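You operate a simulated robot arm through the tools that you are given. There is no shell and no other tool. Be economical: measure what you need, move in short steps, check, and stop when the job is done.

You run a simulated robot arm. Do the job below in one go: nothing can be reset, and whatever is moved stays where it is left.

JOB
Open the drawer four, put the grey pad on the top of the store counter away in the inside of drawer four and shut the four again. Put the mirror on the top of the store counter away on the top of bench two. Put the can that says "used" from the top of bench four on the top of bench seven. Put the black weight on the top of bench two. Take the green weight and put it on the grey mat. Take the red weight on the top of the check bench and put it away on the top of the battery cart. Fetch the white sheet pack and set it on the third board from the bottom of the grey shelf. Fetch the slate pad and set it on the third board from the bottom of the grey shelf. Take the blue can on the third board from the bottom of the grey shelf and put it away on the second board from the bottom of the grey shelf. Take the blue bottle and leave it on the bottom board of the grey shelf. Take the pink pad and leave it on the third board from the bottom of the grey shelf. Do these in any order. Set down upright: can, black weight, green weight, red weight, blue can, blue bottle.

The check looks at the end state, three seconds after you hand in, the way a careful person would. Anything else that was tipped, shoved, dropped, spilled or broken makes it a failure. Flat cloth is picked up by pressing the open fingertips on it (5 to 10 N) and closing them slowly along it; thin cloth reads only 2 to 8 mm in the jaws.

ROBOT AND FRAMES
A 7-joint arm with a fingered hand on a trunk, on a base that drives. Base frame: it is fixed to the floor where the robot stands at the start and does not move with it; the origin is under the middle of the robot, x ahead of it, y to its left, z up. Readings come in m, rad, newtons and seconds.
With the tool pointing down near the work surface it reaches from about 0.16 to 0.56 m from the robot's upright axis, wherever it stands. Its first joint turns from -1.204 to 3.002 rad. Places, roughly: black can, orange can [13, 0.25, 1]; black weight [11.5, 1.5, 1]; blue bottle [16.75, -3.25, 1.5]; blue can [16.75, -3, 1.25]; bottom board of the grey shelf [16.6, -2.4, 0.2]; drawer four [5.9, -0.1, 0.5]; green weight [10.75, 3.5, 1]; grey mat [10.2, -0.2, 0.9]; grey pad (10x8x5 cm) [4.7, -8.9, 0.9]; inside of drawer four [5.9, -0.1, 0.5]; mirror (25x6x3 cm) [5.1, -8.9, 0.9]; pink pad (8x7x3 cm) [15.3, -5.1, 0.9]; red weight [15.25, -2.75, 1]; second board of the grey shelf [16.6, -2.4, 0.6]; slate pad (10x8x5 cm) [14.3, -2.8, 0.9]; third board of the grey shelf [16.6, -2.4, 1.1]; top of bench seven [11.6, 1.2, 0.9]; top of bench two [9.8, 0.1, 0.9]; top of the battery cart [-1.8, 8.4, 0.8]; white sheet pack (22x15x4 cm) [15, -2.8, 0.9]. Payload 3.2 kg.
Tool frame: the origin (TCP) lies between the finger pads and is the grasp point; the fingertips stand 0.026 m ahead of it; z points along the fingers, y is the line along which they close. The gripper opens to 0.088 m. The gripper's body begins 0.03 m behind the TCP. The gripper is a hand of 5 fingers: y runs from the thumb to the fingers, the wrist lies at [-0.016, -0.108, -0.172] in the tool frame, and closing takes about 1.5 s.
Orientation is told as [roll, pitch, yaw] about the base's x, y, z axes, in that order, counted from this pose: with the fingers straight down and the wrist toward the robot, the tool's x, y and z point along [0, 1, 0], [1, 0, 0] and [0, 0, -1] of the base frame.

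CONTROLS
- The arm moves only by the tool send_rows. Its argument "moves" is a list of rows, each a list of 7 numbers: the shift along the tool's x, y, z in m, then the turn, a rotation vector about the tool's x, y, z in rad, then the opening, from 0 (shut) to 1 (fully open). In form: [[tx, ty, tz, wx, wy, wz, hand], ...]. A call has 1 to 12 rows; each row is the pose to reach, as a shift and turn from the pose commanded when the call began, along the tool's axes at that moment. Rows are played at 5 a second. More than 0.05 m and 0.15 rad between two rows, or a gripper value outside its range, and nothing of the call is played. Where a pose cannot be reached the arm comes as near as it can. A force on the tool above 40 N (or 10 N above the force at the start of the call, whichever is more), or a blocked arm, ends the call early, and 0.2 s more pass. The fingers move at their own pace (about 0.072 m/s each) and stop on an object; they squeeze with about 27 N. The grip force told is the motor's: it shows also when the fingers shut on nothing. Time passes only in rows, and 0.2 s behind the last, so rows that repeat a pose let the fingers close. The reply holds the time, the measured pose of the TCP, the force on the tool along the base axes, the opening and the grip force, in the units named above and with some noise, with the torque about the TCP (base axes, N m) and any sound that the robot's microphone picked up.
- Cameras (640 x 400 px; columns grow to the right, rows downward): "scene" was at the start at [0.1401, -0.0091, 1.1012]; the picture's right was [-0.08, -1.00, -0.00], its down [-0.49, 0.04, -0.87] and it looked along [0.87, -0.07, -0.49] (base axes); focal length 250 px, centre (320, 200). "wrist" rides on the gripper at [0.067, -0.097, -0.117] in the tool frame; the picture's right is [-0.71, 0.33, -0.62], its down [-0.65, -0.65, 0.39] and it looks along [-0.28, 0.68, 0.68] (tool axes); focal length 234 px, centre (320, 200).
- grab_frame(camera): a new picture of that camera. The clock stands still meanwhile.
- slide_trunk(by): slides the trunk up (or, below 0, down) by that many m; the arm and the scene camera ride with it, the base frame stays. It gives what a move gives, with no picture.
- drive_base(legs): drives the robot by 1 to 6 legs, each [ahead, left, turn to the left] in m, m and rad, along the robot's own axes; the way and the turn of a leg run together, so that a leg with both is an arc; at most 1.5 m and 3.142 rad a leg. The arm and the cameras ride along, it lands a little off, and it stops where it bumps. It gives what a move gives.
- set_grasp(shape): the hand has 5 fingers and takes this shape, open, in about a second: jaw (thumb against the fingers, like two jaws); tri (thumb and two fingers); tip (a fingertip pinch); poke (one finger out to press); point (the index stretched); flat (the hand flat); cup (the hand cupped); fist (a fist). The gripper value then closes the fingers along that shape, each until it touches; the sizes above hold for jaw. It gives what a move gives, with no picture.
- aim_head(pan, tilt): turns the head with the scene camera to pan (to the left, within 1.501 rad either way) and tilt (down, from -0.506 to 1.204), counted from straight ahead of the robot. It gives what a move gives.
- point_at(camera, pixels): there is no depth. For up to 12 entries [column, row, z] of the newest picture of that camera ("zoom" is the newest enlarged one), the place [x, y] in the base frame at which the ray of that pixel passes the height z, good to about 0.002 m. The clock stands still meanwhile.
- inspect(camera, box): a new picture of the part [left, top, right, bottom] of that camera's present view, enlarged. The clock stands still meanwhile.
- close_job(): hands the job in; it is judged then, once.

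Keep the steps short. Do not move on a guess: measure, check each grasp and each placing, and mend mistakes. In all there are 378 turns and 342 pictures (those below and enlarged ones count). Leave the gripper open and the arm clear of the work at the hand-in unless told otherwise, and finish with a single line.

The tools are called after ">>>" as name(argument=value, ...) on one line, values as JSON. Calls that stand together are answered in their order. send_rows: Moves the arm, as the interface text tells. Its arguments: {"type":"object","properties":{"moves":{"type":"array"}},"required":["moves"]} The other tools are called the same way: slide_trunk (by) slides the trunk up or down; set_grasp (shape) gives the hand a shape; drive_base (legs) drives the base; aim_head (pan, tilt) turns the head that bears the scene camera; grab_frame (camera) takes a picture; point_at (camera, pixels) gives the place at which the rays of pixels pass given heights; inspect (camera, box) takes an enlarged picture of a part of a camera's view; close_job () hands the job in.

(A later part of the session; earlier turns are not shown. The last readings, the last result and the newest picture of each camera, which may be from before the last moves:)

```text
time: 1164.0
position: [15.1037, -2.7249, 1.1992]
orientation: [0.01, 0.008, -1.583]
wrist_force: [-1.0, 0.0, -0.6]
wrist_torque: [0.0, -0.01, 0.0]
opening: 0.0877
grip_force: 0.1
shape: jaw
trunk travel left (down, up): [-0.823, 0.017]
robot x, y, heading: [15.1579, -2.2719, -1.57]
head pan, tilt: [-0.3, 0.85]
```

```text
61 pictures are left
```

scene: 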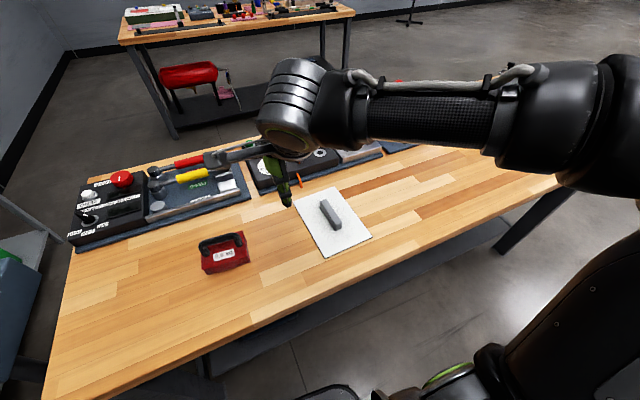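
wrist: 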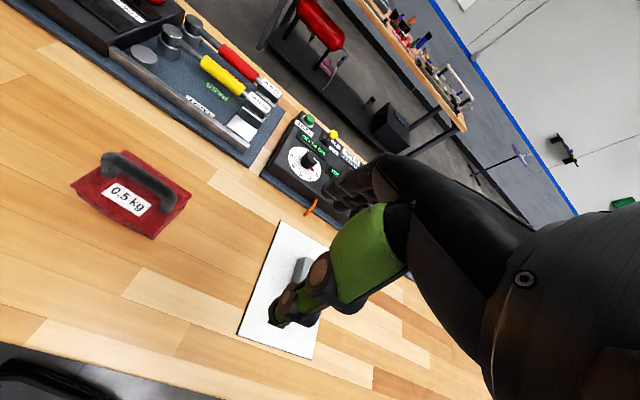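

Good overview. I measure the pack's block and sheet corners, and the red weight's bar.

>>> point_at(camera="scene", pixels=[[325, 202, 0.935], [338, 225, 0.935], [331, 213, 0.935], [295, 199, 0.905], [334, 187, 0.905], [371, 238, 0.905], [326, 257, 0.905], [203, 243, 0.98], [243, 236, 0.98], [203, 272, 0.9], [248, 262, 0.9]])

>>> inspect(camera="scene", box=[285, 175, 385, 265])

```text
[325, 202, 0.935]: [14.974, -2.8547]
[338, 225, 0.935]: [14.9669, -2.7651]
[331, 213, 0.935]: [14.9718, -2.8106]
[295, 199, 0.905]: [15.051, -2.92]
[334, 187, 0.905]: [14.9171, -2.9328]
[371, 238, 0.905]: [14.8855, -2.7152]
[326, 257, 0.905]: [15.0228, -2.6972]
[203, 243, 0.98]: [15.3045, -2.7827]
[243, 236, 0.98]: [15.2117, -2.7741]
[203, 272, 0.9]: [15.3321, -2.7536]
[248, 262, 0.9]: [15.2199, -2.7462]
```

```text
4.44 times, centred on (335, 220) of scene
```

zoom: 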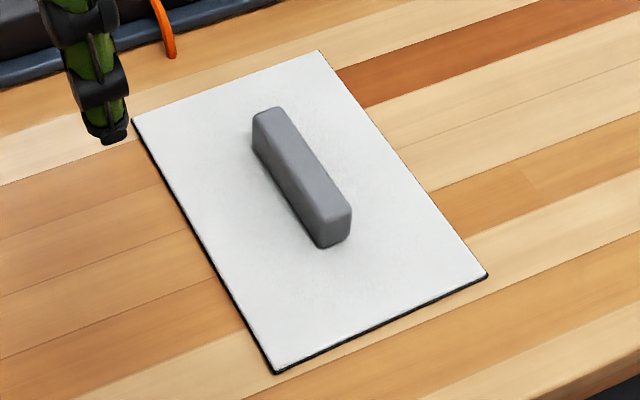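

Block centre (14.970,−2.810), lying along y → hand yaw −3.06. I move 5 cm forward and turn the hand over it.

>>> drive_base(legs=[[0.05, 0, 0]])

>>> send_rows(moves=[[-0.015, 0.003, 0, 0, 0, 0.14, 1], [-0.03, 0.006, 0, 0, 0, 0.28, 1], [-0.045, 0.01, 0, 0, 0, 0.42, 1], [-0.06, 0.014, 0, 0, 0, 0.56, 1], [-0.075, 0.018, 0, 0, 0, 0.7, 1], [-0.09, 0.022, 0, 0, 0, 0.84, 1], [-0.105, 0.026, 0, 0, 0, 0.98, 1], [-0.12, 0.03, 0, 0, 0, 1.12, 1], [-0.13, 0.034, 0, 0, 0, 1.26, 1], [-0.1336, 0.0366, 0, 0, 0, 1.4, 1], [-0.1336, 0.0366, 0, 0, 0, 1.477, 1], [-0.1336, 0.0366, 0.04, 0, 0, 1.477, 1]])

>>> grab_frame(camera="wrist")

```text
time: 1165.0
position: [15.1039, -2.772, 1.1997]
orientation: [0.011, 0.005, -1.582]
wrist_force: [-0.1, -0.3, 0.1]
wrist_torque: [0.0, -0.02, -0.04]
opening: 0.0878
grip_force: 0.0
shape: jaw
trunk travel left (down, up): [-0.823, 0.017]
robot x, y, heading: [15.1585, -2.3184, -1.575]
head pan, tilt: [-0.3, 0.85]
```

```text
time: 1167.5
position: [14.9698, -2.8095, 1.1571]
orientation: [-0.004, 0.01, -3.061]
wrist_force: [1.0, -0.5, 0.3]
wrist_torque: [0.0, 0.03, -0.03]
opening: 0.0876
grip_force: 0.0
shape: jaw
trunk travel left (down, up): [-0.823, 0.017]
robot x, y, heading: [15.1579, -2.3174, -1.573]
head pan, tilt: [-0.3, 0.85]
```

```text
59 pictures are left
```

wrist: 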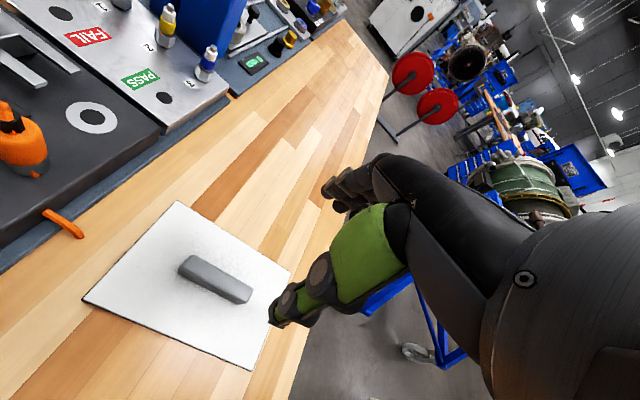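

>>> point_at(camera="wrist", pixels=[[190, 264, 0.94], [247, 292, 0.94], [218, 278, 0.94]])

>>> send_rows(moves=[[0, 0, 0.05, 0, 0, 0, 1], [0, 0, 0.1, 0, 0, 0, 1], [0, 0, 0.15, 0, 0, 0, 1], [0, 0, 0.18, 0, 0, 0, 1]])

>>> grab_frame(camera="wrist")

```text
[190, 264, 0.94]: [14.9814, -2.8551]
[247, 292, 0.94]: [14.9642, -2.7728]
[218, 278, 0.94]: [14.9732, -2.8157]
```

```text
time: 1168.5
position: [14.9698, -2.8093, 0.9773]
orientation: [0.001, 0.057, -3.097]
wrist_force: [0.5, 0.0, 0.3]
wrist_torque: [0.02, -0.03, -0.02]
opening: 0.0881
grip_force: 0.0
shape: jaw
trunk travel left (down, up): [-0.823, 0.017]
robot x, y, heading: [15.1561, -2.3186, -1.573]
head pan, tilt: [-0.3, 0.85]
```

```text
58 pictures are left
```

wrist: 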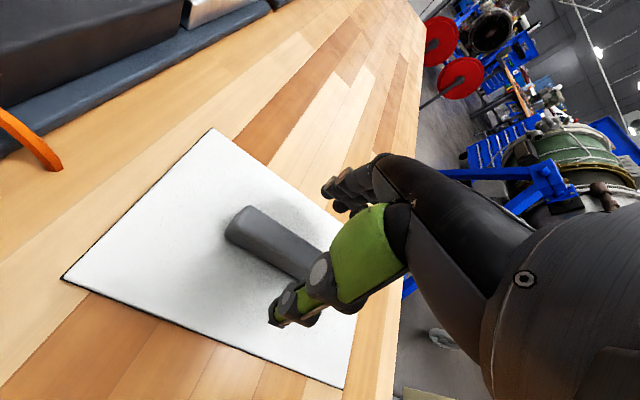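

Aligned. I lower 40 mm and grip the block.

>>> send_rows(moves=[[0, 0, 0.025, 0, 0, 0, 1], [0, 0, 0.038, 0, 0, 0, 1], [0, 0, 0.038, 0, 0, 0, 0.5], [0, 0, 0.038, 0, 0, 0, 0], [0, 0, 0.038, 0, 0, 0, 0], [0, 0, 0.038, 0, 0, 0, 0], [0, 0, 0.038, 0, 0, 0, 0], [0, 0, 0.038, 0, 0, 0, 0], [0, 0, 0.02, 0, 0, 0, 0], [0, 0, -0.02, 0, 0, 0, 0], [0, 0, -0.06, 0, 0, 0, 0]])

>>> grab_frame(camera="wrist")

```text
time: 1170.9
position: [14.9636, -2.7632, 0.9371]
orientation: [-0.197, 0.044, -3.098]
wrist_force: [1.0, 0.3, 3.5]
wrist_torque: [-0.24, 0.05, 0.11]
opening: 0.0185
grip_force: 27.1
shape: jaw
trunk travel left (down, up): [-0.823, 0.017]
robot x, y, heading: [15.1596, -2.3176, -1.581]
head pan, tilt: [-0.3, 0.85]
stopped in row 11: the arm was blocked; the commanded pose is now the measured one
```

```text
57 pictures are left
```

wrist: 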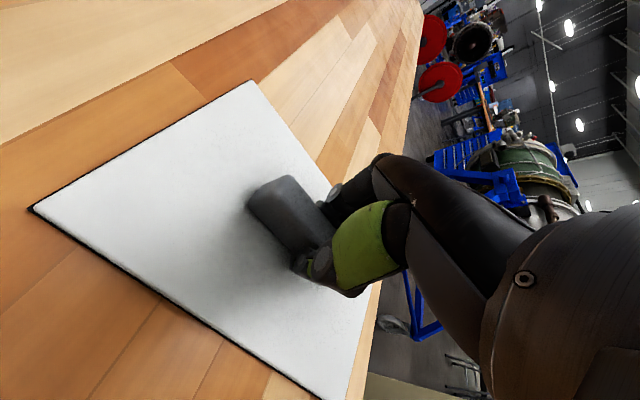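

The arm got blocked while lifting (pack is gripped, 18 mm). I look at the arm to see what blocks it.

>>> aim_head(pan=-0.9, tilt=0.6)

>>> grab_frame(camera="scene")

```text
time: 1171.9
position: [14.9635, -2.7633, 0.9373]
orientation: [-0.196, 0.044, -3.1]
wrist_force: [0.8, 0.2, 2.3]
wrist_torque: [-0.29, 0.04, 0.11]
opening: 0.0185
grip_force: 26.8
shape: jaw
trunk travel left (down, up): [-0.823, 0.017]
robot x, y, heading: [15.1571, -2.3201, -1.581]
head pan, tilt: [-0.901, 0.6]
```

```text
56 pictures are left
```

scene: 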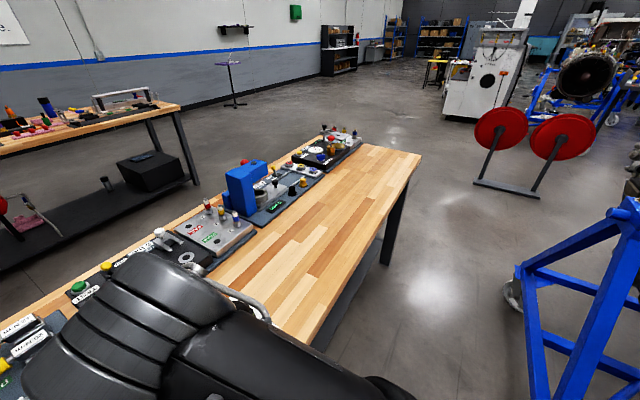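

It looks like self‑interference. I try lifting while levelling the hand and moving back outward.

>>> send_rows(moves=[[0.02, 0, -0.01, 0, -0.08, 0, 0], [0.046, 0, -0.02, 0, -0.16, 0, 0], [0.05, 0, -0.05, 0, -0.197, 0, 0], [0.05, 0, -0.08, 0, -0.197, 0, 0], [0.05, 0, -0.12, 0, -0.197, 0, 0]])

>>> grab_frame(camera="wrist")

```text
time: 1173.1
position: [14.9638, -2.8371, 1.0448]
orientation: [-0.395, 0.042, -3.093]
wrist_force: [-0.3, -0.9, -0.6]
wrist_torque: [-0.05, 0.02, -0.02]
opening: 0.0188
grip_force: 27.0
shape: jaw
trunk travel left (down, up): [-0.823, 0.017]
robot x, y, heading: [15.1582, -2.3172, -1.571]
head pan, tilt: [-0.901, 0.6]
```

```text
55 pictures are left
```

wrist: 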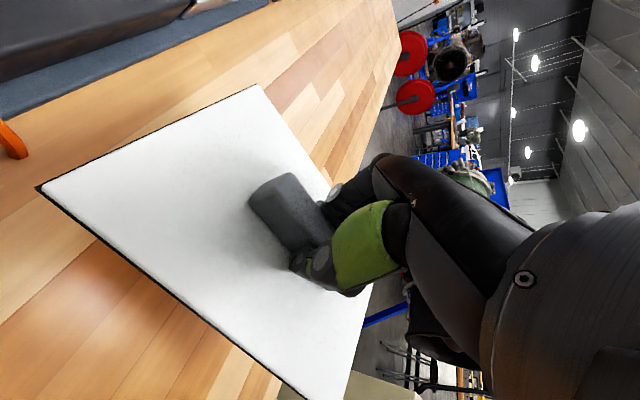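

Lifted. I level the hand (wy +0.39) and raise to ~1.15.

>>> send_rows(moves=[[0, 0, -0.02, 0, 0.1, 0, 0], [0, 0, -0.04, 0, 0.2, 0, 0], [0, 0, -0.06, 0, 0.3, 0, 0], [0, 0, -0.09, 0, 0.39, 0, 0], [0, 0, -0.11, 0, 0.39, 0, 0]])

>>> grab_frame(camera="wrist")

```text
time: 1174.3
position: [14.9513, -2.8776, 1.1404]
orientation: [-0.018, 0.057, -3.118]
wrist_force: [-0.3, 0.0, -0.7]
wrist_torque: [0.0, 0.02, 0.0]
opening: 0.0188
grip_force: 27.2
shape: jaw
trunk travel left (down, up): [-0.823, 0.017]
robot x, y, heading: [15.1587, -2.3204, -1.575]
head pan, tilt: [-0.901, 0.6]
```

```text
54 pictures are left
```

wrist: 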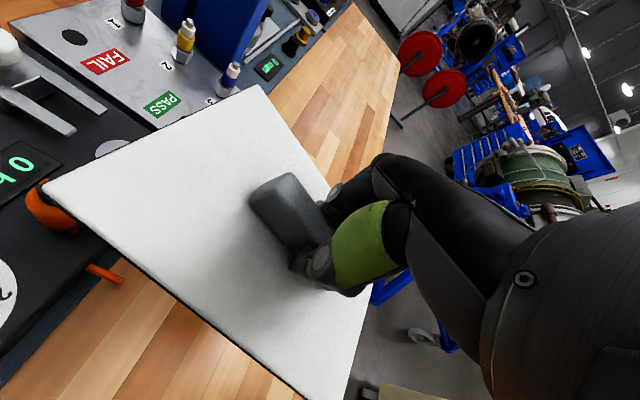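

The sheet is flat when the hand roll is ≈−0.19; I'll set that at placing. I shift the hand 0.25 m to my left and in a little, then turn east.

>>> send_rows(moves=[[-0.01, -0.04, -0.01, 0, 0, 0, 0], [-0.02, -0.08, -0.02, 0, 0, 0, 0], [-0.03, -0.12, -0.03, 0, 0, 0, 0], [-0.04, -0.16, -0.03, 0, 0, 0, 0], [-0.05, -0.2, -0.03, 0, 0, 0, 0], [-0.06, -0.24, -0.03, 0, 0, 0, 0]])

>>> drive_base(legs=[[-0.1, 0, 0], [0, 0, 1.575]])

>>> aim_head(pan=0.3, tilt=0.4)

>>> grab_frame(camera="scene")

```text
time: 1174.9
position: [15.0229, -2.8436, 1.0816]
orientation: [-0.197, 0.074, 3.14]
wrist_force: [0.4, -0.7, -1.7]
wrist_torque: [0.0, 0.03, 0.0]
opening: 0.019
grip_force: 26.9
shape: jaw
trunk travel left (down, up): [-0.823, 0.017]
robot x, y, heading: [15.1583, -2.3153, -1.571]
head pan, tilt: [-0.901, 0.6]
stopped in row 3: the arm was blocked; the commanded pose is now the measured one
```

```text
time: 1179.9
position: [15.6822, -2.3547, 1.0832]
orientation: [-0.197, 0.074, -1.577]
wrist_force: [-1.0, -1.4, -1.0]
wrist_torque: [0.0, -0.01, 0.0]
opening: 0.0185
grip_force: 27.2
shape: jaw
trunk travel left (down, up): [-0.823, 0.017]
robot x, y, heading: [15.1601, -2.221, -0.01]
head pan, tilt: [-0.901, 0.6]
```

```text
time: 1181.3
position: [15.6816, -2.3562, 1.0824]
orientation: [-0.196, 0.076, -1.578]
wrist_force: [0.6, -0.2, -1.2]
wrist_torque: [0.0, 0.0, -0.02]
opening: 0.0188
grip_force: 26.6
shape: jaw
trunk travel left (down, up): [-0.823, 0.017]
robot x, y, heading: [15.1595, -2.2201, -0.013]
head pan, tilt: [0.3, 0.4]
```

```text
53 pictures are left
```

scene: 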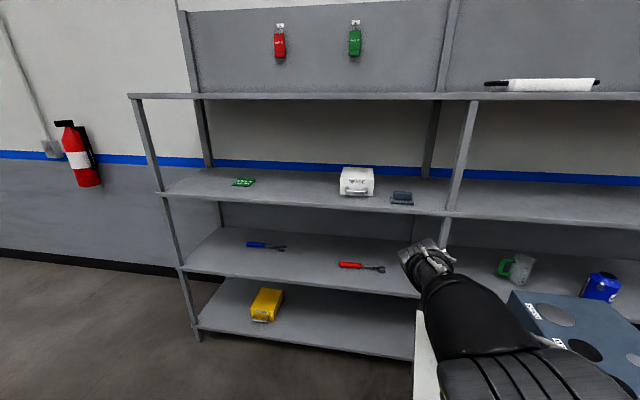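

The sheet is flat now (roll −0.197), but too low (bottom ≈1.045). I rotate the hand about the vertical by +0.7 to relax the arm, and raise.

>>> send_rows(moves=[[0, 0, -0.01, -0.027, 0, -0.137, 0], [0, 0, -0.02, -0.055, 0, -0.274, 0], [0, 0, -0.03, -0.082, 0, -0.412, 0], [0, 0, -0.04, -0.11, 0, -0.549, 0], [0, 0, -0.06, -0.137, 0, -0.686, 0], [0, 0, -0.08, -0.137, 0, -0.686, 0], [0, 0, -0.1, -0.137, 0, -0.686, 0]])

>>> grab_frame(camera="wrist")

```text
time: 1182.9
position: [15.7021, -2.3612, 1.1819]
orientation: [-0.143, 0.06, -0.875]
wrist_force: [0.7, -0.4, -0.5]
wrist_torque: [-0.05, 0.0, 0.0]
opening: 0.0186
grip_force: 27.1
shape: jaw
trunk travel left (down, up): [-0.823, 0.017]
robot x, y, heading: [15.1556, -2.2198, -0.006]
head pan, tilt: [0.3, 0.4]
```

```text
52 pictures are left
```

wrist: 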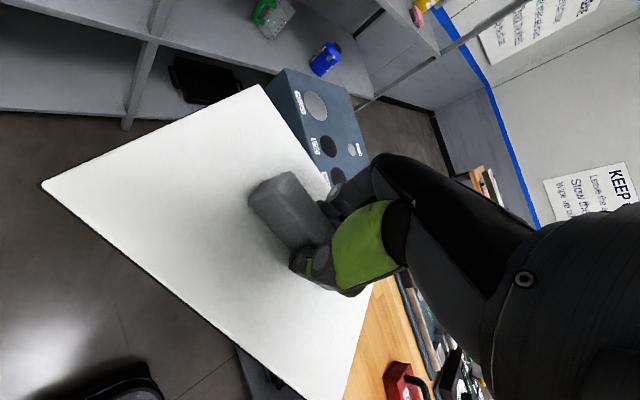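

Height is fine now (1.18). I shift the hand 0.1 m left, then drive to the shelf's left bay (target sheet centre ≈(16.37,−1.76)).

>>> send_rows(moves=[[0.022, -0.026, -0.003, 0, 0, 0, 0], [0.043, -0.052, -0.006, 0, 0, 0, 0], [0.064, -0.077, -0.01, 0, 0, 0, 0]])

>>> drive_base(legs=[[0.2, 0.47, 0]])

>>> aim_head(pan=0.1, tilt=0.5)

>>> grab_frame(camera="scene")

```text
time: 1183.7
position: [15.7051, -2.2765, 1.1903]
orientation: [-0.115, 0.088, -0.909]
wrist_force: [0.2, 1.1, -1.1]
wrist_torque: [0.0, 0.0, 0.0]
opening: 0.0186
grip_force: 27.4
shape: jaw
trunk travel left (down, up): [-0.823, 0.017]
robot x, y, heading: [15.1592, -2.2218, -0.01]
head pan, tilt: [0.3, 0.4]
```

```text
time: 1186.5
position: [15.8964, -1.8265, 1.1929]
orientation: [-0.109, 0.097, -0.875]
wrist_force: [0.3, -0.1, -0.9]
wrist_torque: [-0.01, 0.02, -0.03]
opening: 0.0185
grip_force: 26.4
shape: jaw
trunk travel left (down, up): [-0.823, 0.017]
robot x, y, heading: [15.3507, -1.7942, 0.016]
head pan, tilt: [0.3, 0.4]
stopped in leg 1: the robot was blocked; the commanded pose is now the measured one
```

```text
time: 1187.2
position: [15.8942, -1.8311, 1.1931]
orientation: [-0.108, 0.098, -0.874]
wrist_force: [0.4, -0.8, -2.1]
wrist_torque: [0.0, 0.0, 0.0]
opening: 0.0185
grip_force: 26.7
shape: jaw
trunk travel left (down, up): [-0.823, 0.017]
robot x, y, heading: [15.3528, -1.7914, 0.015]
head pan, tilt: [0.099, 0.499]
```

```text
51 pictures are left
```

scene: 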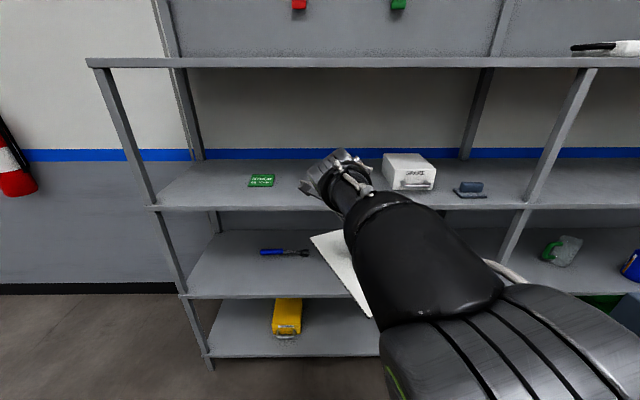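

The cream box stopped me; I clear it by 3 cm, go forward, then nudge left to the free interval.

>>> drive_base(legs=[[0.02, -0.03, 0], [0.28, 0, -0.01], [0.03, 0.05, 0]])

>>> grab_frame(camera="wrist")

>>> grab_frame(camera="scene")

```text
time: 1190.2
position: [16.2245, -1.8112, 1.1933]
orientation: [-0.107, 0.095, -0.885]
wrist_force: [-1.1, 0.1, -0.3]
wrist_torque: [0.0, -0.01, -0.02]
opening: 0.0186
grip_force: 26.9
shape: jaw
trunk travel left (down, up): [-0.823, 0.017]
robot x, y, heading: [15.678, -1.7662, 0.01]
head pan, tilt: [0.099, 0.499]
```

```text
50 pictures are left
```

wrist: 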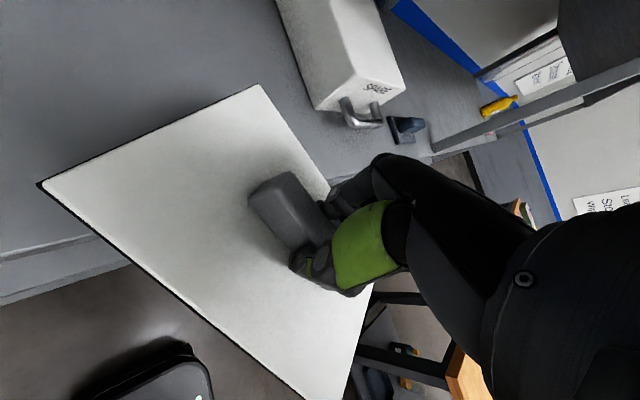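

```text
49 pictures are left
```

scene: 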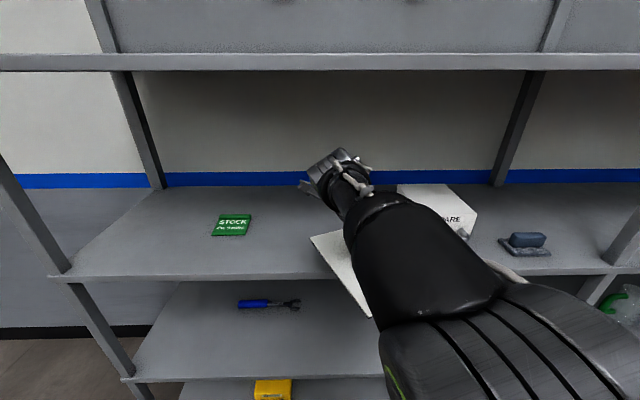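

>>> point_at(camera="wrist", pixels=[[260, 84, 1.155], [38, 184, 1.155], [310, 398, 1.155], [318, 108, 1.08], [350, 125, 1.12], [0, 262, 1.08]])

```text
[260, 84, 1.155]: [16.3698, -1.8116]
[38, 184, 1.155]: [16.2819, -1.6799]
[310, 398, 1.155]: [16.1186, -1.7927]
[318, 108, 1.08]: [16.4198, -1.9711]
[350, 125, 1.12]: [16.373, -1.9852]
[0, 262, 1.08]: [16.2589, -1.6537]
```

Sheet spans x 16.12–16.37, y −1.68…−1.92. I move 0.105 m deeper and lower by trunk.

>>> drive_base(legs=[[0.105, 0.01, 0]])

>>> slide_trunk(by=-0.05)

>>> slide_trunk(by=-0.01)

>>> grab_frame(camera="wrist")

```text
time: 1191.3
position: [16.3297, -1.8008, 1.1942]
orientation: [-0.108, 0.093, -0.885]
wrist_force: [0.5, -0.2, -0.5]
wrist_torque: [-0.03, 0.03, 0.0]
opening: 0.0189
grip_force: 27.1
shape: jaw
trunk travel left (down, up): [-0.823, 0.017]
robot x, y, heading: [15.7809, -1.7533, 0.008]
head pan, tilt: [0.099, 0.499]
```

```text
time: 1192.3
position: [16.3291, -1.8, 1.1457]
orientation: [-0.107, 0.095, -0.885]
wrist_force: [-0.3, 0.1, -1.4]
wrist_torque: [0.02, 0.01, -0.01]
opening: 0.0187
grip_force: 26.9
shape: jaw
trunk travel left (down, up): [-0.773, 0.067]
robot x, y, heading: [15.7806, -1.7542, 0.009]
head pan, tilt: [0.099, 0.499]
```

```text
time: 1192.8
position: [16.3306, -1.8, 1.134]
orientation: [-0.107, 0.095, -0.884]
wrist_force: [-0.2, 0.5, -0.8]
wrist_torque: [-0.04, 0.01, -0.02]
opening: 0.0188
grip_force: 27.1
shape: jaw
trunk travel left (down, up): [-0.763, 0.077]
robot x, y, heading: [15.7822, -1.7523, 0.008]
head pan, tilt: [0.099, 0.499]
```

```text
48 pictures are left
```

wrist: 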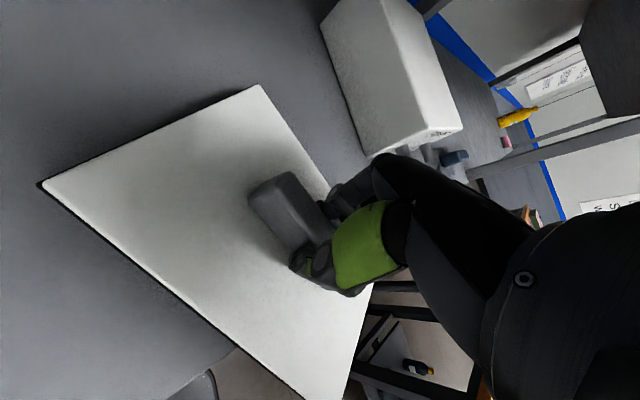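

The near corner may overhang the front edge; I go 5 cm deeper, then lower to contact.

>>> drive_base(legs=[[0.055, 0.01, 0]])

>>> slide_trunk(by=-0.012)

>>> slide_trunk(by=-0.008)

>>> grab_frame(camera="wrist")

```text
time: 1193.8
position: [16.3841, -1.791, 1.1346]
orientation: [-0.106, 0.095, -0.885]
wrist_force: [0.5, -0.6, -1.7]
wrist_torque: [0.01, 0.0, 0.0]
opening: 0.0185
grip_force: 26.9
shape: jaw
trunk travel left (down, up): [-0.763, 0.077]
robot x, y, heading: [15.8351, -1.7429, 0.008]
head pan, tilt: [0.099, 0.499]
```

```text
time: 1194.4
position: [16.3853, -1.791, 1.1223]
orientation: [-0.109, 0.096, -0.887]
wrist_force: [-0.4, 0.0, 0.1]
wrist_torque: [-0.16, 0.06, -0.01]
opening: 0.0189
grip_force: 27.3
shape: jaw
trunk travel left (down, up): [-0.751, 0.089]
robot x, y, heading: [15.8387, -1.744, 0.012]
head pan, tilt: [0.099, 0.499]
```

```text
time: 1195.0
position: [16.3842, -1.7902, 1.1159]
orientation: [-0.103, 0.091, -0.885]
wrist_force: [1.6, 0.2, 11.8]
wrist_torque: [-0.18, -0.02, 0.02]
opening: 0.019
grip_force: 26.9
shape: jaw
trunk travel left (down, up): [-0.743, 0.097]
robot x, y, heading: [15.8376, -1.7419, 0.01]
head pan, tilt: [0.099, 0.499]
```

```text
47 pictures are left
```

wrist: 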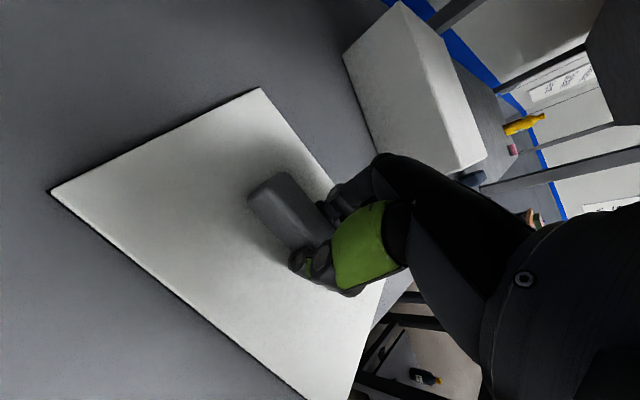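

Resting on the board (12 N), fully inside. I release, lift and back out.

>>> send_rows(moves=[[0, 0, 0, 0, 0, 0, 0.4], [0, 0, 0, 0, 0, 0, 0.8], [0, 0, 0, 0, 0, 0, 1], [0, 0, 0, 0, 0, 0, 1], [0, 0, 0, 0, 0, 0, 1], [0, 0, 0, 0, 0, 0, 1]])

>>> slide_trunk(by=0.08)

>>> drive_base(legs=[[-0.3, -0.06, 0], [-0.25, -0.3, 0]])

>>> aim_head(pan=0.45, tilt=0.4)

>>> grab_frame(camera="scene")

```text
time: 1196.4
position: [16.3826, -1.7881, 1.1158]
orientation: [-0.103, 0.089, -0.885]
wrist_force: [-3.0, 5.1, 19.8]
wrist_torque: [-0.59, -0.31, 0.0]
opening: 0.0836
grip_force: 0.0
shape: jaw
trunk travel left (down, up): [-0.743, 0.097]
robot x, y, heading: [15.8399, -1.7408, 0.008]
head pan, tilt: [0.099, 0.499]
```

```text
time: 1197.5
position: [16.3842, -1.7906, 1.1942]
orientation: [-0.107, 0.096, -0.885]
wrist_force: [-0.4, 0.6, -0.3]
wrist_torque: [-0.01, 0.03, -0.01]
opening: 0.0878
grip_force: 0.0
shape: jaw
trunk travel left (down, up): [-0.823, 0.017]
robot x, y, heading: [15.8382, -1.7456, 0.009]
head pan, tilt: [0.099, 0.499]
```

```text
time: 1201.7
position: [15.8421, -2.1557, 1.1936]
orientation: [-0.106, 0.096, -0.887]
wrist_force: [0.3, -0.5, -0.5]
wrist_torque: [-0.01, -0.04, 0.03]
opening: 0.0877
grip_force: 0.0
shape: jaw
trunk travel left (down, up): [-0.823, 0.017]
robot x, y, heading: [15.2985, -2.1079, 0.01]
head pan, tilt: [0.099, 0.499]
```

```text
time: 1202.5
position: [15.8414, -2.1567, 1.1939]
orientation: [-0.106, 0.096, -0.886]
wrist_force: [-0.3, -0.3, -0.5]
wrist_torque: [0.0, -0.01, -0.02]
opening: 0.088
grip_force: 0.0
shape: jaw
trunk travel left (down, up): [-0.823, 0.017]
robot x, y, heading: [15.2925, -2.1105, 0.006]
head pan, tilt: [0.45, 0.4]
```

```text
46 pictures are left
```

scene: 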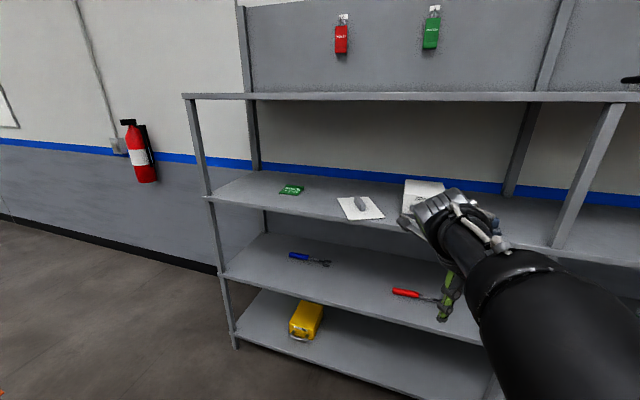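

The sheet pack lies flat on the third board. Last item: the red weight. I straighten the hand yaw and turn to face the bench.

>>> send_rows(moves=[[0, 0, 0, 0, 0, -0.14, 1], [0, -0.01, 0, 0, 0, -0.28, 1], [0, -0.02, 0, 0, 0, -0.42, 1], [0, -0.03, 0, 0, 0, -0.56, 1], [0, -0.04, 0, 0, 0, -0.7, 1], [0, -0.05, 0, 0, 0, -0.84, 1], [0, -0.06, 0, 0, 0, -0.88, 1]])

>>> drive_base(legs=[[0, -0.15, 0], [0, 0, -1.575]])

>>> aim_head(pan=0, tilt=0.9)

>>> grab_frame(camera="scene")

>>> grab_frame(camera="wrist")

```text
time: 1204.1
position: [15.8042, -2.1087, 1.2]
orientation: [0.005, 0.143, 0.002]
wrist_force: [0.3, -0.1, 0.2]
wrist_torque: [0.0, -0.02, -0.04]
opening: 0.0878
grip_force: 0.0
shape: jaw
trunk travel left (down, up): [-0.823, 0.017]
robot x, y, heading: [15.2993, -2.1113, 0.01]
head pan, tilt: [0.45, 0.4]
```

```text
time: 1209.3
position: [15.2998, -2.7674, 1.2006]
orientation: [0.006, 0.145, -1.566]
wrist_force: [0.2, -0.4, 1.0]
wrist_torque: [-0.03, 0.03, -0.01]
opening: 0.0878
grip_force: 0.0
shape: jaw
trunk travel left (down, up): [-0.823, 0.017]
robot x, y, heading: [15.2959, -2.2612, -1.56]
head pan, tilt: [0.45, 0.4]
```

```text
time: 1210.2
position: [15.2994, -2.7689, 1.1999]
orientation: [0.005, 0.142, -1.566]
wrist_force: [0.3, -1.0, -0.4]
wrist_torque: [0.0, 0.02, 0.01]
opening: 0.088
grip_force: 0.1
shape: jaw
trunk travel left (down, up): [-0.823, 0.017]
robot x, y, heading: [15.2967, -2.261, -1.557]
head pan, tilt: [0.0, 0.901]
```

```text
45 pictures are left
```

scene: 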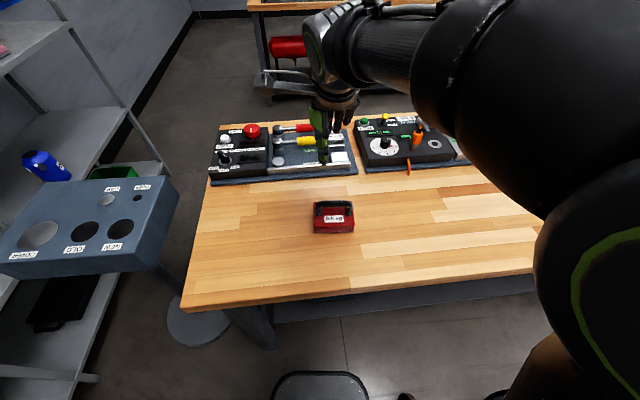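

```text
44 pictures are left
```

wrist: 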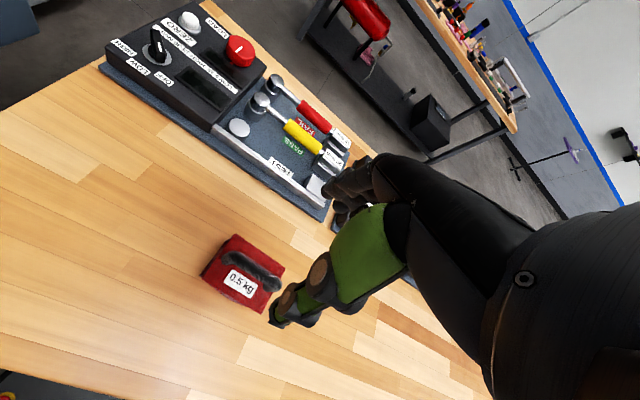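

The weight is right below. I measure the bar in both cameras.

>>> point_at(camera="wrist", pixels=[[228, 259, 0.97], [278, 285, 0.97], [252, 270, 0.97]])

>>> point_at(camera="scene", pixels=[[318, 205, 0.97], [350, 204, 0.97], [334, 204, 0.97], [314, 233, 0.9], [353, 232, 0.9]])

>>> inspect(camera="scene", box=[300, 185, 370, 245])

```text
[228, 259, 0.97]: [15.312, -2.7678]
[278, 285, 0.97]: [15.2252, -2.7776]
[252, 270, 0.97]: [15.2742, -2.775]
```

```text
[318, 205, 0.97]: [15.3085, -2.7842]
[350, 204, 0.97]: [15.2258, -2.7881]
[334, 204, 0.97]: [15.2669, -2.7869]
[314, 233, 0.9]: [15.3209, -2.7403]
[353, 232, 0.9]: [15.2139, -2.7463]
```

```text
6.67 times, centred on (335, 215) of scene
```

zoom: 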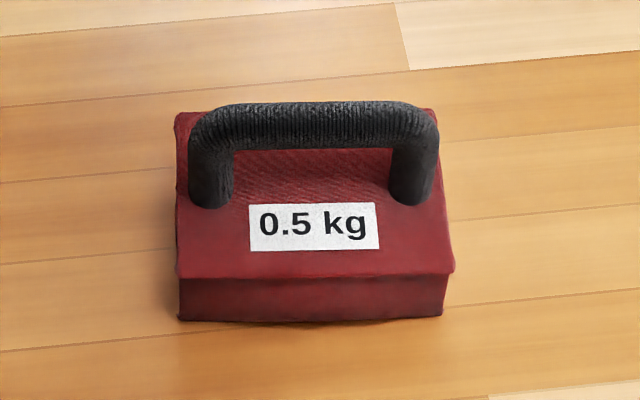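

Bar centre ≈(15.269,−2.781), z≈0.965. I align and level the hand, then lower with the trunk.

>>> send_rows(moves=[[-0.015, 0.006, 0, 0, 0.07, 0, 1], [-0.03, 0.012, 0, 0, 0.142, 0, 1]])

>>> slide_trunk(by=-0.17)

>>> grab_frame(camera="wrist")

```text
time: 1210.8
position: [15.2679, -2.7811, 1.1989]
orientation: [0.148, 0.145, -1.565]
wrist_force: [0.0, 0.1, 0.7]
wrist_torque: [-0.01, 0.0, 0.01]
opening: 0.088
grip_force: 0.1
shape: jaw
trunk travel left (down, up): [-0.823, 0.017]
robot x, y, heading: [15.2985, -2.2593, -1.558]
head pan, tilt: [0.0, 0.901]
```

```text
time: 1212.7
position: [15.2683, -2.7802, 1.0284]
orientation: [0.147, 0.143, -1.565]
wrist_force: [0.8, 0.0, -0.1]
wrist_torque: [-0.03, 0.03, -0.01]
opening: 0.0878
grip_force: 0.0
shape: jaw
trunk travel left (down, up): [-0.653, 0.187]
robot x, y, heading: [15.2997, -2.2595, -1.552]
head pan, tilt: [0.0, 0.901]
```

```text
42 pictures are left
```

wrist: 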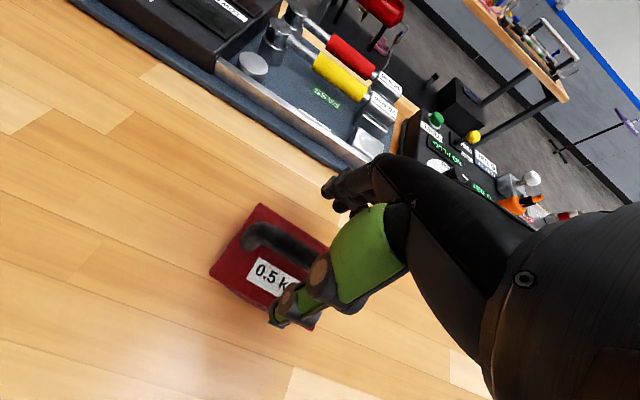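

I got the tilt axis wrong; now roll 0.147 and pitch 0.143. I correct both (wx −0.143, wy −0.148) and re‑check.

>>> send_rows(moves=[[0, 0, 0, -0.07, -0.07, 0, 1], [0, 0, 0, -0.143, -0.148, 0, 1]])

>>> grab_frame(camera="wrist")

>>> point_at(camera="wrist", pixels=[[245, 235, 0.967], [300, 262, 0.967], [270, 247, 0.967]])

```text
time: 1213.3
position: [15.2684, -2.7805, 1.028]
orientation: [-0.001, 0.001, -1.576]
wrist_force: [0.6, 0.3, -1.7]
wrist_torque: [0.03, 0.0, -0.01]
opening: 0.0876
grip_force: 0.1
shape: jaw
trunk travel left (down, up): [-0.653, 0.187]
robot x, y, heading: [15.2979, -2.2595, -1.556]
head pan, tilt: [0.0, 0.901]
```

```text
41 pictures are left
```

wrist: 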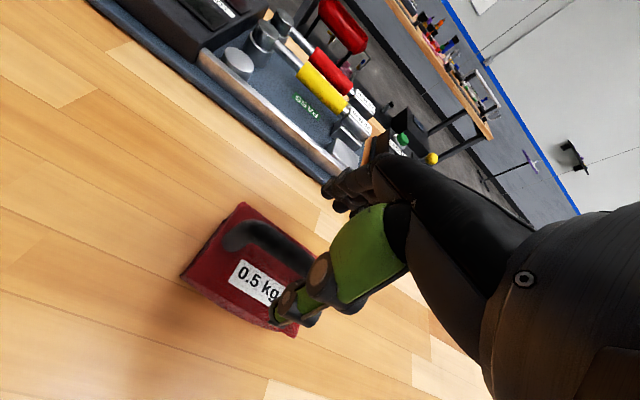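

```text
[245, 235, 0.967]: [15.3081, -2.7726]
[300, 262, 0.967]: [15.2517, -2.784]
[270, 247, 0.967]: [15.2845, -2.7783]
```

Level and centred. I lower to z≈0.967, close and lift with the trunk.

>>> send_rows(moves=[[0, 0, 0.03, 0, 0, 0, 1], [0, 0, 0.05, 0, 0, 0, 1], [0, 0, 0.06, 0, 0, 0, 1], [0, 0, 0.06, 0, 0, 0, 0], [0, 0, 0.06, 0, 0, 0, 0], [0, 0, 0.06, 0, 0, 0, 0], [0, 0, 0.06, 0, 0, 0, 0], [0, 0, 0.06, 0, 0, 0, 0], [0, 0, 0.06, 0, 0, 0, 0]])

>>> slide_trunk(by=0.15)

>>> grab_frame(camera="scene")

```text
time: 1215.3
position: [15.2695, -2.7784, 0.9703]
orientation: [-0.002, -0.003, -1.576]
wrist_force: [-1.0, 6.0, 8.7]
wrist_torque: [0.03, 0.09, -0.07]
opening: 0.0487
grip_force: 27.0
shape: jaw
trunk travel left (down, up): [-0.653, 0.187]
robot x, y, heading: [15.2985, -2.2611, -1.558]
head pan, tilt: [0.0, 0.901]
```

```text
time: 1217.1
position: [15.2688, -2.781, 1.1181]
orientation: [-0.002, 0.0, -1.577]
wrist_force: [-0.1, 0.5, -5.2]
wrist_torque: [-0.03, -0.01, -0.03]
opening: 0.0492
grip_force: 26.8
shape: jaw
trunk travel left (down, up): [-0.803, 0.037]
robot x, y, heading: [15.2949, -2.2604, -1.559]
head pan, tilt: [0.0, 0.901]
```

```text
40 pictures are left
```

scene: 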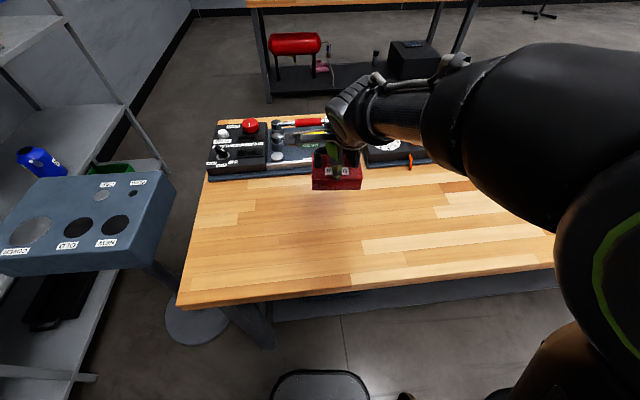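

Red weight held (5 N). I retract the arm a bit and leave the aisle westward the way I came.

>>> send_rows(moves=[[0, -0.04, 0, 0, 0, 0, 0], [0, -0.08, 0, 0, 0, 0, 0], [0, -0.11, 0, 0, 0, 0, 0]])

>>> drive_base(legs=[[0.11, 0, 0], [0, -1.1, 0], [0, -1.15, 0], [0, 0, -1.58]])

>>> drive_base(legs=[[0.6, 1.2, 0], [1.15, 0.9, 0], [1.15, 0.9, 0], [1.45, 0.2, 0], [1.45, 0.2, 0], [1.45, 0.2, 0]])

```text
time: 1217.9
position: [15.2693, -2.67, 1.1196]
orientation: [0.001, -0.001, -1.578]
wrist_force: [0.7, -0.2, -4.2]
wrist_torque: [-0.05, -0.04, -0.02]
opening: 0.0283
grip_force: 26.9
shape: jaw
trunk travel left (down, up): [-0.803, 0.037]
robot x, y, heading: [15.2965, -2.2579, -1.562]
head pan, tilt: [0.0, 0.901]
```

```text
time: 1233.6
position: [12.6427, -2.3728, 1.1193]
orientation: [-0.003, 0.002, 3.122]
wrist_force: [0.0, 0.0, -5.8]
wrist_torque: [0.04, 0.01, 0.02]
opening: 0.0281
grip_force: 26.3
shape: jaw
trunk travel left (down, up): [-0.803, 0.037]
robot x, y, heading: [13.0527, -2.4069, 3.145]
head pan, tilt: [0.0, 0.901]
```

```text
time: 1274.7
position: [5.3582, -5.9708, 1.1185]
orientation: [-0.001, 0.001, 3.133]
wrist_force: [-0.2, 0.1, -5.8]
wrist_torque: [-0.02, 0.0, 0.0]
opening: 0.0281
grip_force: 27.4
shape: jaw
trunk travel left (down, up): [-0.803, 0.037]
robot x, y, heading: [5.7724, -5.999, -3.129]
head pan, tilt: [0.0, 0.901]
```

Weight still held (5.8 N). I continue round the trestle and rack toward the start area and look for the cart.

>>> drive_base(legs=[[1.45, 0, 0], [0.8, -1.0, 0], [0.4, -1.35, 0], [0.9, -1.1, 0], [0.9, -1.1, 0], [0, 0, -1.57]])

>>> aim_head(pan=0.1, tilt=0.1)

>>> grab_frame(camera="scene")

>>> grab_frame(camera="wrist")

```text
time: 1311.6
position: [1.3329, -1.1025, 1.1186]
orientation: [-0.001, 0.002, 1.546]
wrist_force: [0.0, -0.4, -3.8]
wrist_torque: [-0.01, -0.03, 0.01]
opening: 0.0276
grip_force: 26.6
shape: jaw
trunk travel left (down, up): [-0.803, 0.037]
robot x, y, heading: [1.2994, -1.5144, 1.571]
head pan, tilt: [0.0, 0.901]
```

```text
time: 1312.8
position: [1.3336, -1.1023, 1.119]
orientation: [-0.002, 0.002, 1.548]
wrist_force: [0.1, 0.0, -5.8]
wrist_torque: [0.0, 0.0, -0.01]
opening: 0.0277
grip_force: 27.1
shape: jaw
trunk travel left (down, up): [-0.803, 0.037]
robot x, y, heading: [1.297, -1.5145, 1.575]
head pan, tilt: [0.099, 0.099]
```

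```text
39 pictures are left
```

scene: 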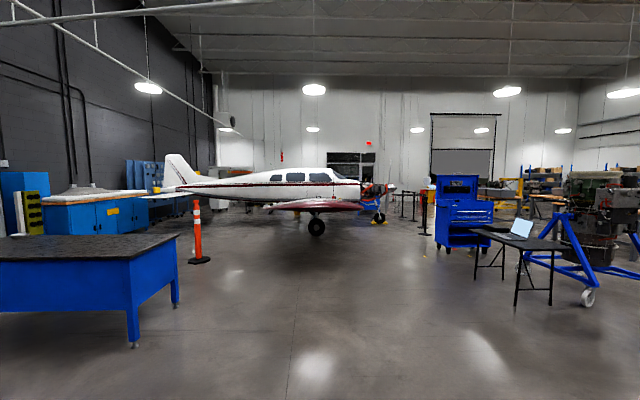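

```text
38 pictures are left
```

wrist: 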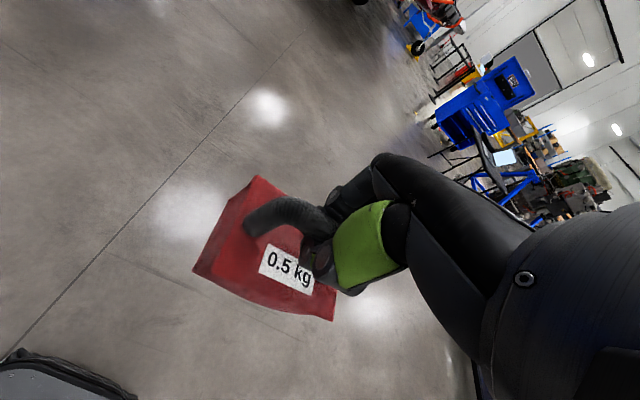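

I zoom toward the plane where the battery cart should be (col ≈269).

>>> inspect(camera="scene", box=[150, 140, 450, 250])

>>> point_at(camera="scene", pixels=[[316, 236, 0], [379, 222, 0], [197, 262, 0], [424, 234, 0], [445, 250, 0], [135, 345, 0], [178, 305, 0], [265, 214, 0.3]])

```text
2.13 times, centred on (300, 195) of scene
```

zoom: 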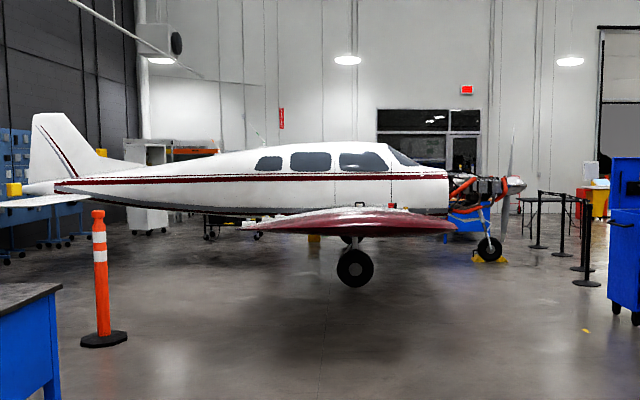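

```text
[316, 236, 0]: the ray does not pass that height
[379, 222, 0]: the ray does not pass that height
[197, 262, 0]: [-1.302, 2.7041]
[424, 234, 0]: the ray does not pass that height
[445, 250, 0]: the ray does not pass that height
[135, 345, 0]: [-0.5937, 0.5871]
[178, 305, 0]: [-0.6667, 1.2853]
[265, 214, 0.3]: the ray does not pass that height
```

The cart is beyond the fuselage. I drive to (0.5,2.3) and look left and right around the plane.

>>> drive_base(legs=[[1.4, 0.25, 0], [1.4, 0.3, 0], [1.0, 0.25, 0]])

>>> aim_head(pan=0.9, tilt=0.15)

>>> grab_frame(camera="scene")

>>> aim_head(pan=-0.1, tilt=0.15)

>>> grab_frame(camera="scene")

```text
time: 1328.7
position: [0.7841, 2.0497, 1.129]
orientation: [0.008, -0.025, 1.527]
wrist_force: [-6.0, -7.6, 14.0]
wrist_torque: [0.14, -0.48, 0.04]
opening: 0.0279
grip_force: 26.8
shape: jaw
trunk travel left (down, up): [-0.803, 0.037]
robot x, y, heading: [0.7387, 1.6411, 1.54]
head pan, tilt: [0.099, 0.099]
stopped in leg 3: the force on the tool passed its limit (the readings are from after the stop); the commanded pose is now the measured one
```

```text
time: 1329.8
position: [0.7838, 2.0486, 1.1294]
orientation: [0.003, -0.023, 1.525]
wrist_force: [-4.9, -2.9, 29.2]
wrist_torque: [0.42, -0.66, 0.07]
opening: 0.0281
grip_force: 26.9
shape: jaw
trunk travel left (down, up): [-0.803, 0.037]
robot x, y, heading: [0.746, 1.6426, 1.538]
head pan, tilt: [0.901, 0.15]
```

```text
36 pictures are left
```

scene: 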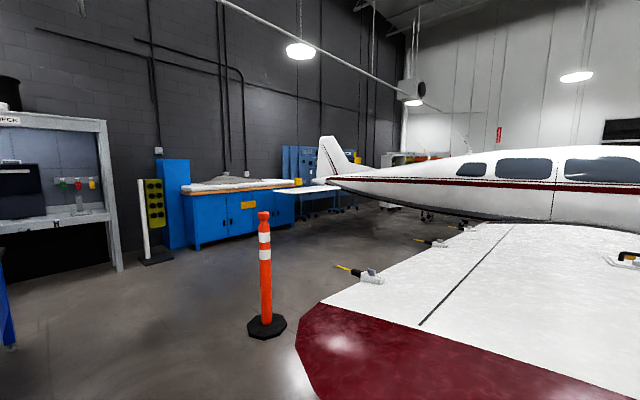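

```text
time: 1331.1
position: [0.7848, 2.0498, 1.1296]
orientation: [0.004, -0.022, 1.522]
wrist_force: [-5.1, -1.7, 29.5]
wrist_torque: [0.43, -0.74, 0.09]
opening: 0.0282
grip_force: 27.6
shape: jaw
trunk travel left (down, up): [-0.803, 0.037]
robot x, y, heading: [0.7411, 1.6383, 1.543]
head pan, tilt: [-0.099, 0.15]
```

```text
35 pictures are left
```

scene: 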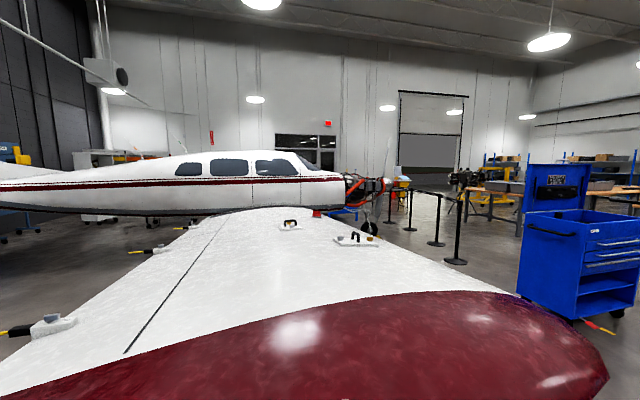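

The weight touched the low wing tip. I back off at once and check that nothing shifted.

>>> drive_base(legs=[[-0.45, 0, 0]])

>>> grab_frame(camera="scene")

>>> point_at(camera="scene", pixels=[[457, 245, 0], [500, 300, 0.05], [440, 300, 1.0], [590, 310, 1.0]])

```text
time: 1333.8
position: [0.7719, 1.6055, 1.1263]
orientation: [0.002, -0.015, 1.523]
wrist_force: [0.1, -1.4, -4.7]
wrist_torque: [-0.01, 0.0, 0.01]
opening: 0.0282
grip_force: 26.8
shape: jaw
trunk travel left (down, up): [-0.803, 0.037]
robot x, y, heading: [0.7243, 1.1944, 1.537]
head pan, tilt: [-0.099, 0.15]
```

```text
34 pictures are left
```

scene: 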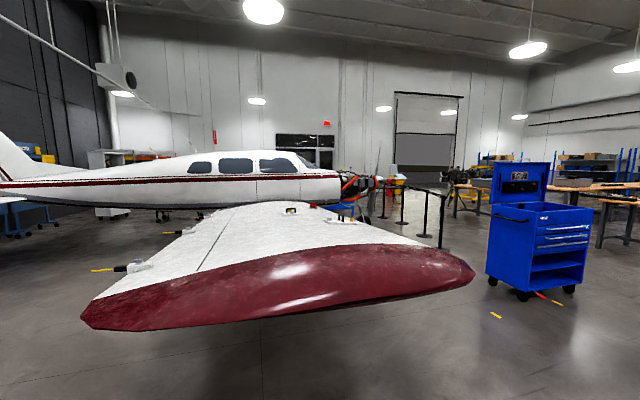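

```text
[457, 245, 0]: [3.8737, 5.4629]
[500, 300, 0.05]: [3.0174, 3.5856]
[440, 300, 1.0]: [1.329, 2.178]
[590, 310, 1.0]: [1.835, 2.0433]
```

The wing is fine. I go right, then north between wing and chest, and turn east before the stanchions.

>>> drive_base(legs=[[-0.1, -1.4, 0], [0.6, -0.3, 0], [1.3, 0, 0], [1.45, 0.05, 0], [0, 0, -1.54]])

>>> aim_head(pan=0.6, tilt=0.25)

>>> grab_frame(camera="scene")

```text
time: 1360.9
position: [2.9546, 4.3321, 1.1238]
orientation: [0.005, -0.015, -0.05]
wrist_force: [-1.0, 0.2, -4.3]
wrist_torque: [-0.06, -0.02, 0.0]
opening: 0.0284
grip_force: 27.2
shape: jaw
trunk travel left (down, up): [-0.803, 0.037]
robot x, y, heading: [2.5453, 4.3784, -0.041]
head pan, tilt: [-0.099, 0.15]
```

```text
time: 1361.9
position: [2.9547, 4.3322, 1.1255]
orientation: [0.003, -0.014, -0.052]
wrist_force: [0.2, -0.2, -4.9]
wrist_torque: [0.0, -0.04, 0.0]
opening: 0.0284
grip_force: 27.3
shape: jaw
trunk travel left (down, up): [-0.803, 0.037]
robot x, y, heading: [2.5414, 4.3783, -0.037]
head pan, tilt: [0.6, 0.25]
```

```text
33 pictures are left
```

scene: 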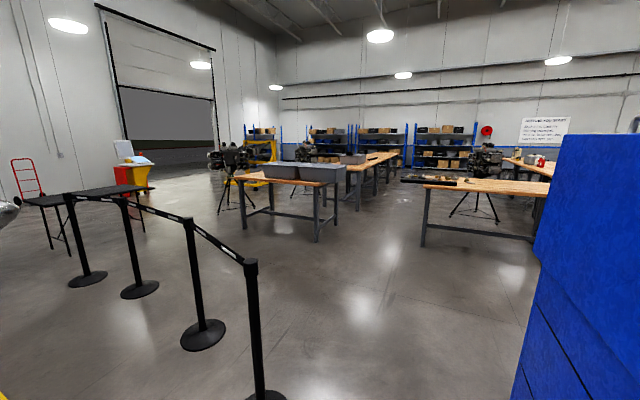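

I measure the stanchion bases and obstacles for a path to the north.

>>> point_at(camera="scene", pixels=[[265, 397, 0], [203, 338, 0], [140, 291, 0], [88, 279, 0], [250, 215, 0.5], [318, 240, 0], [425, 245, 0], [68, 255, 0], [145, 232, 0], [520, 395, 0.3], [222, 212, 0]])

```text
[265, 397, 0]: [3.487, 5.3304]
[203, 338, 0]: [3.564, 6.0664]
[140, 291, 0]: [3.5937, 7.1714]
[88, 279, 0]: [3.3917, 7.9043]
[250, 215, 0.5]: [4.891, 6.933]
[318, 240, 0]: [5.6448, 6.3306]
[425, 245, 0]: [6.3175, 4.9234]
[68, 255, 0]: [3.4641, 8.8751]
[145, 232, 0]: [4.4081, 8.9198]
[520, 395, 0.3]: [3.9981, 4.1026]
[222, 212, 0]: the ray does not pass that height
```

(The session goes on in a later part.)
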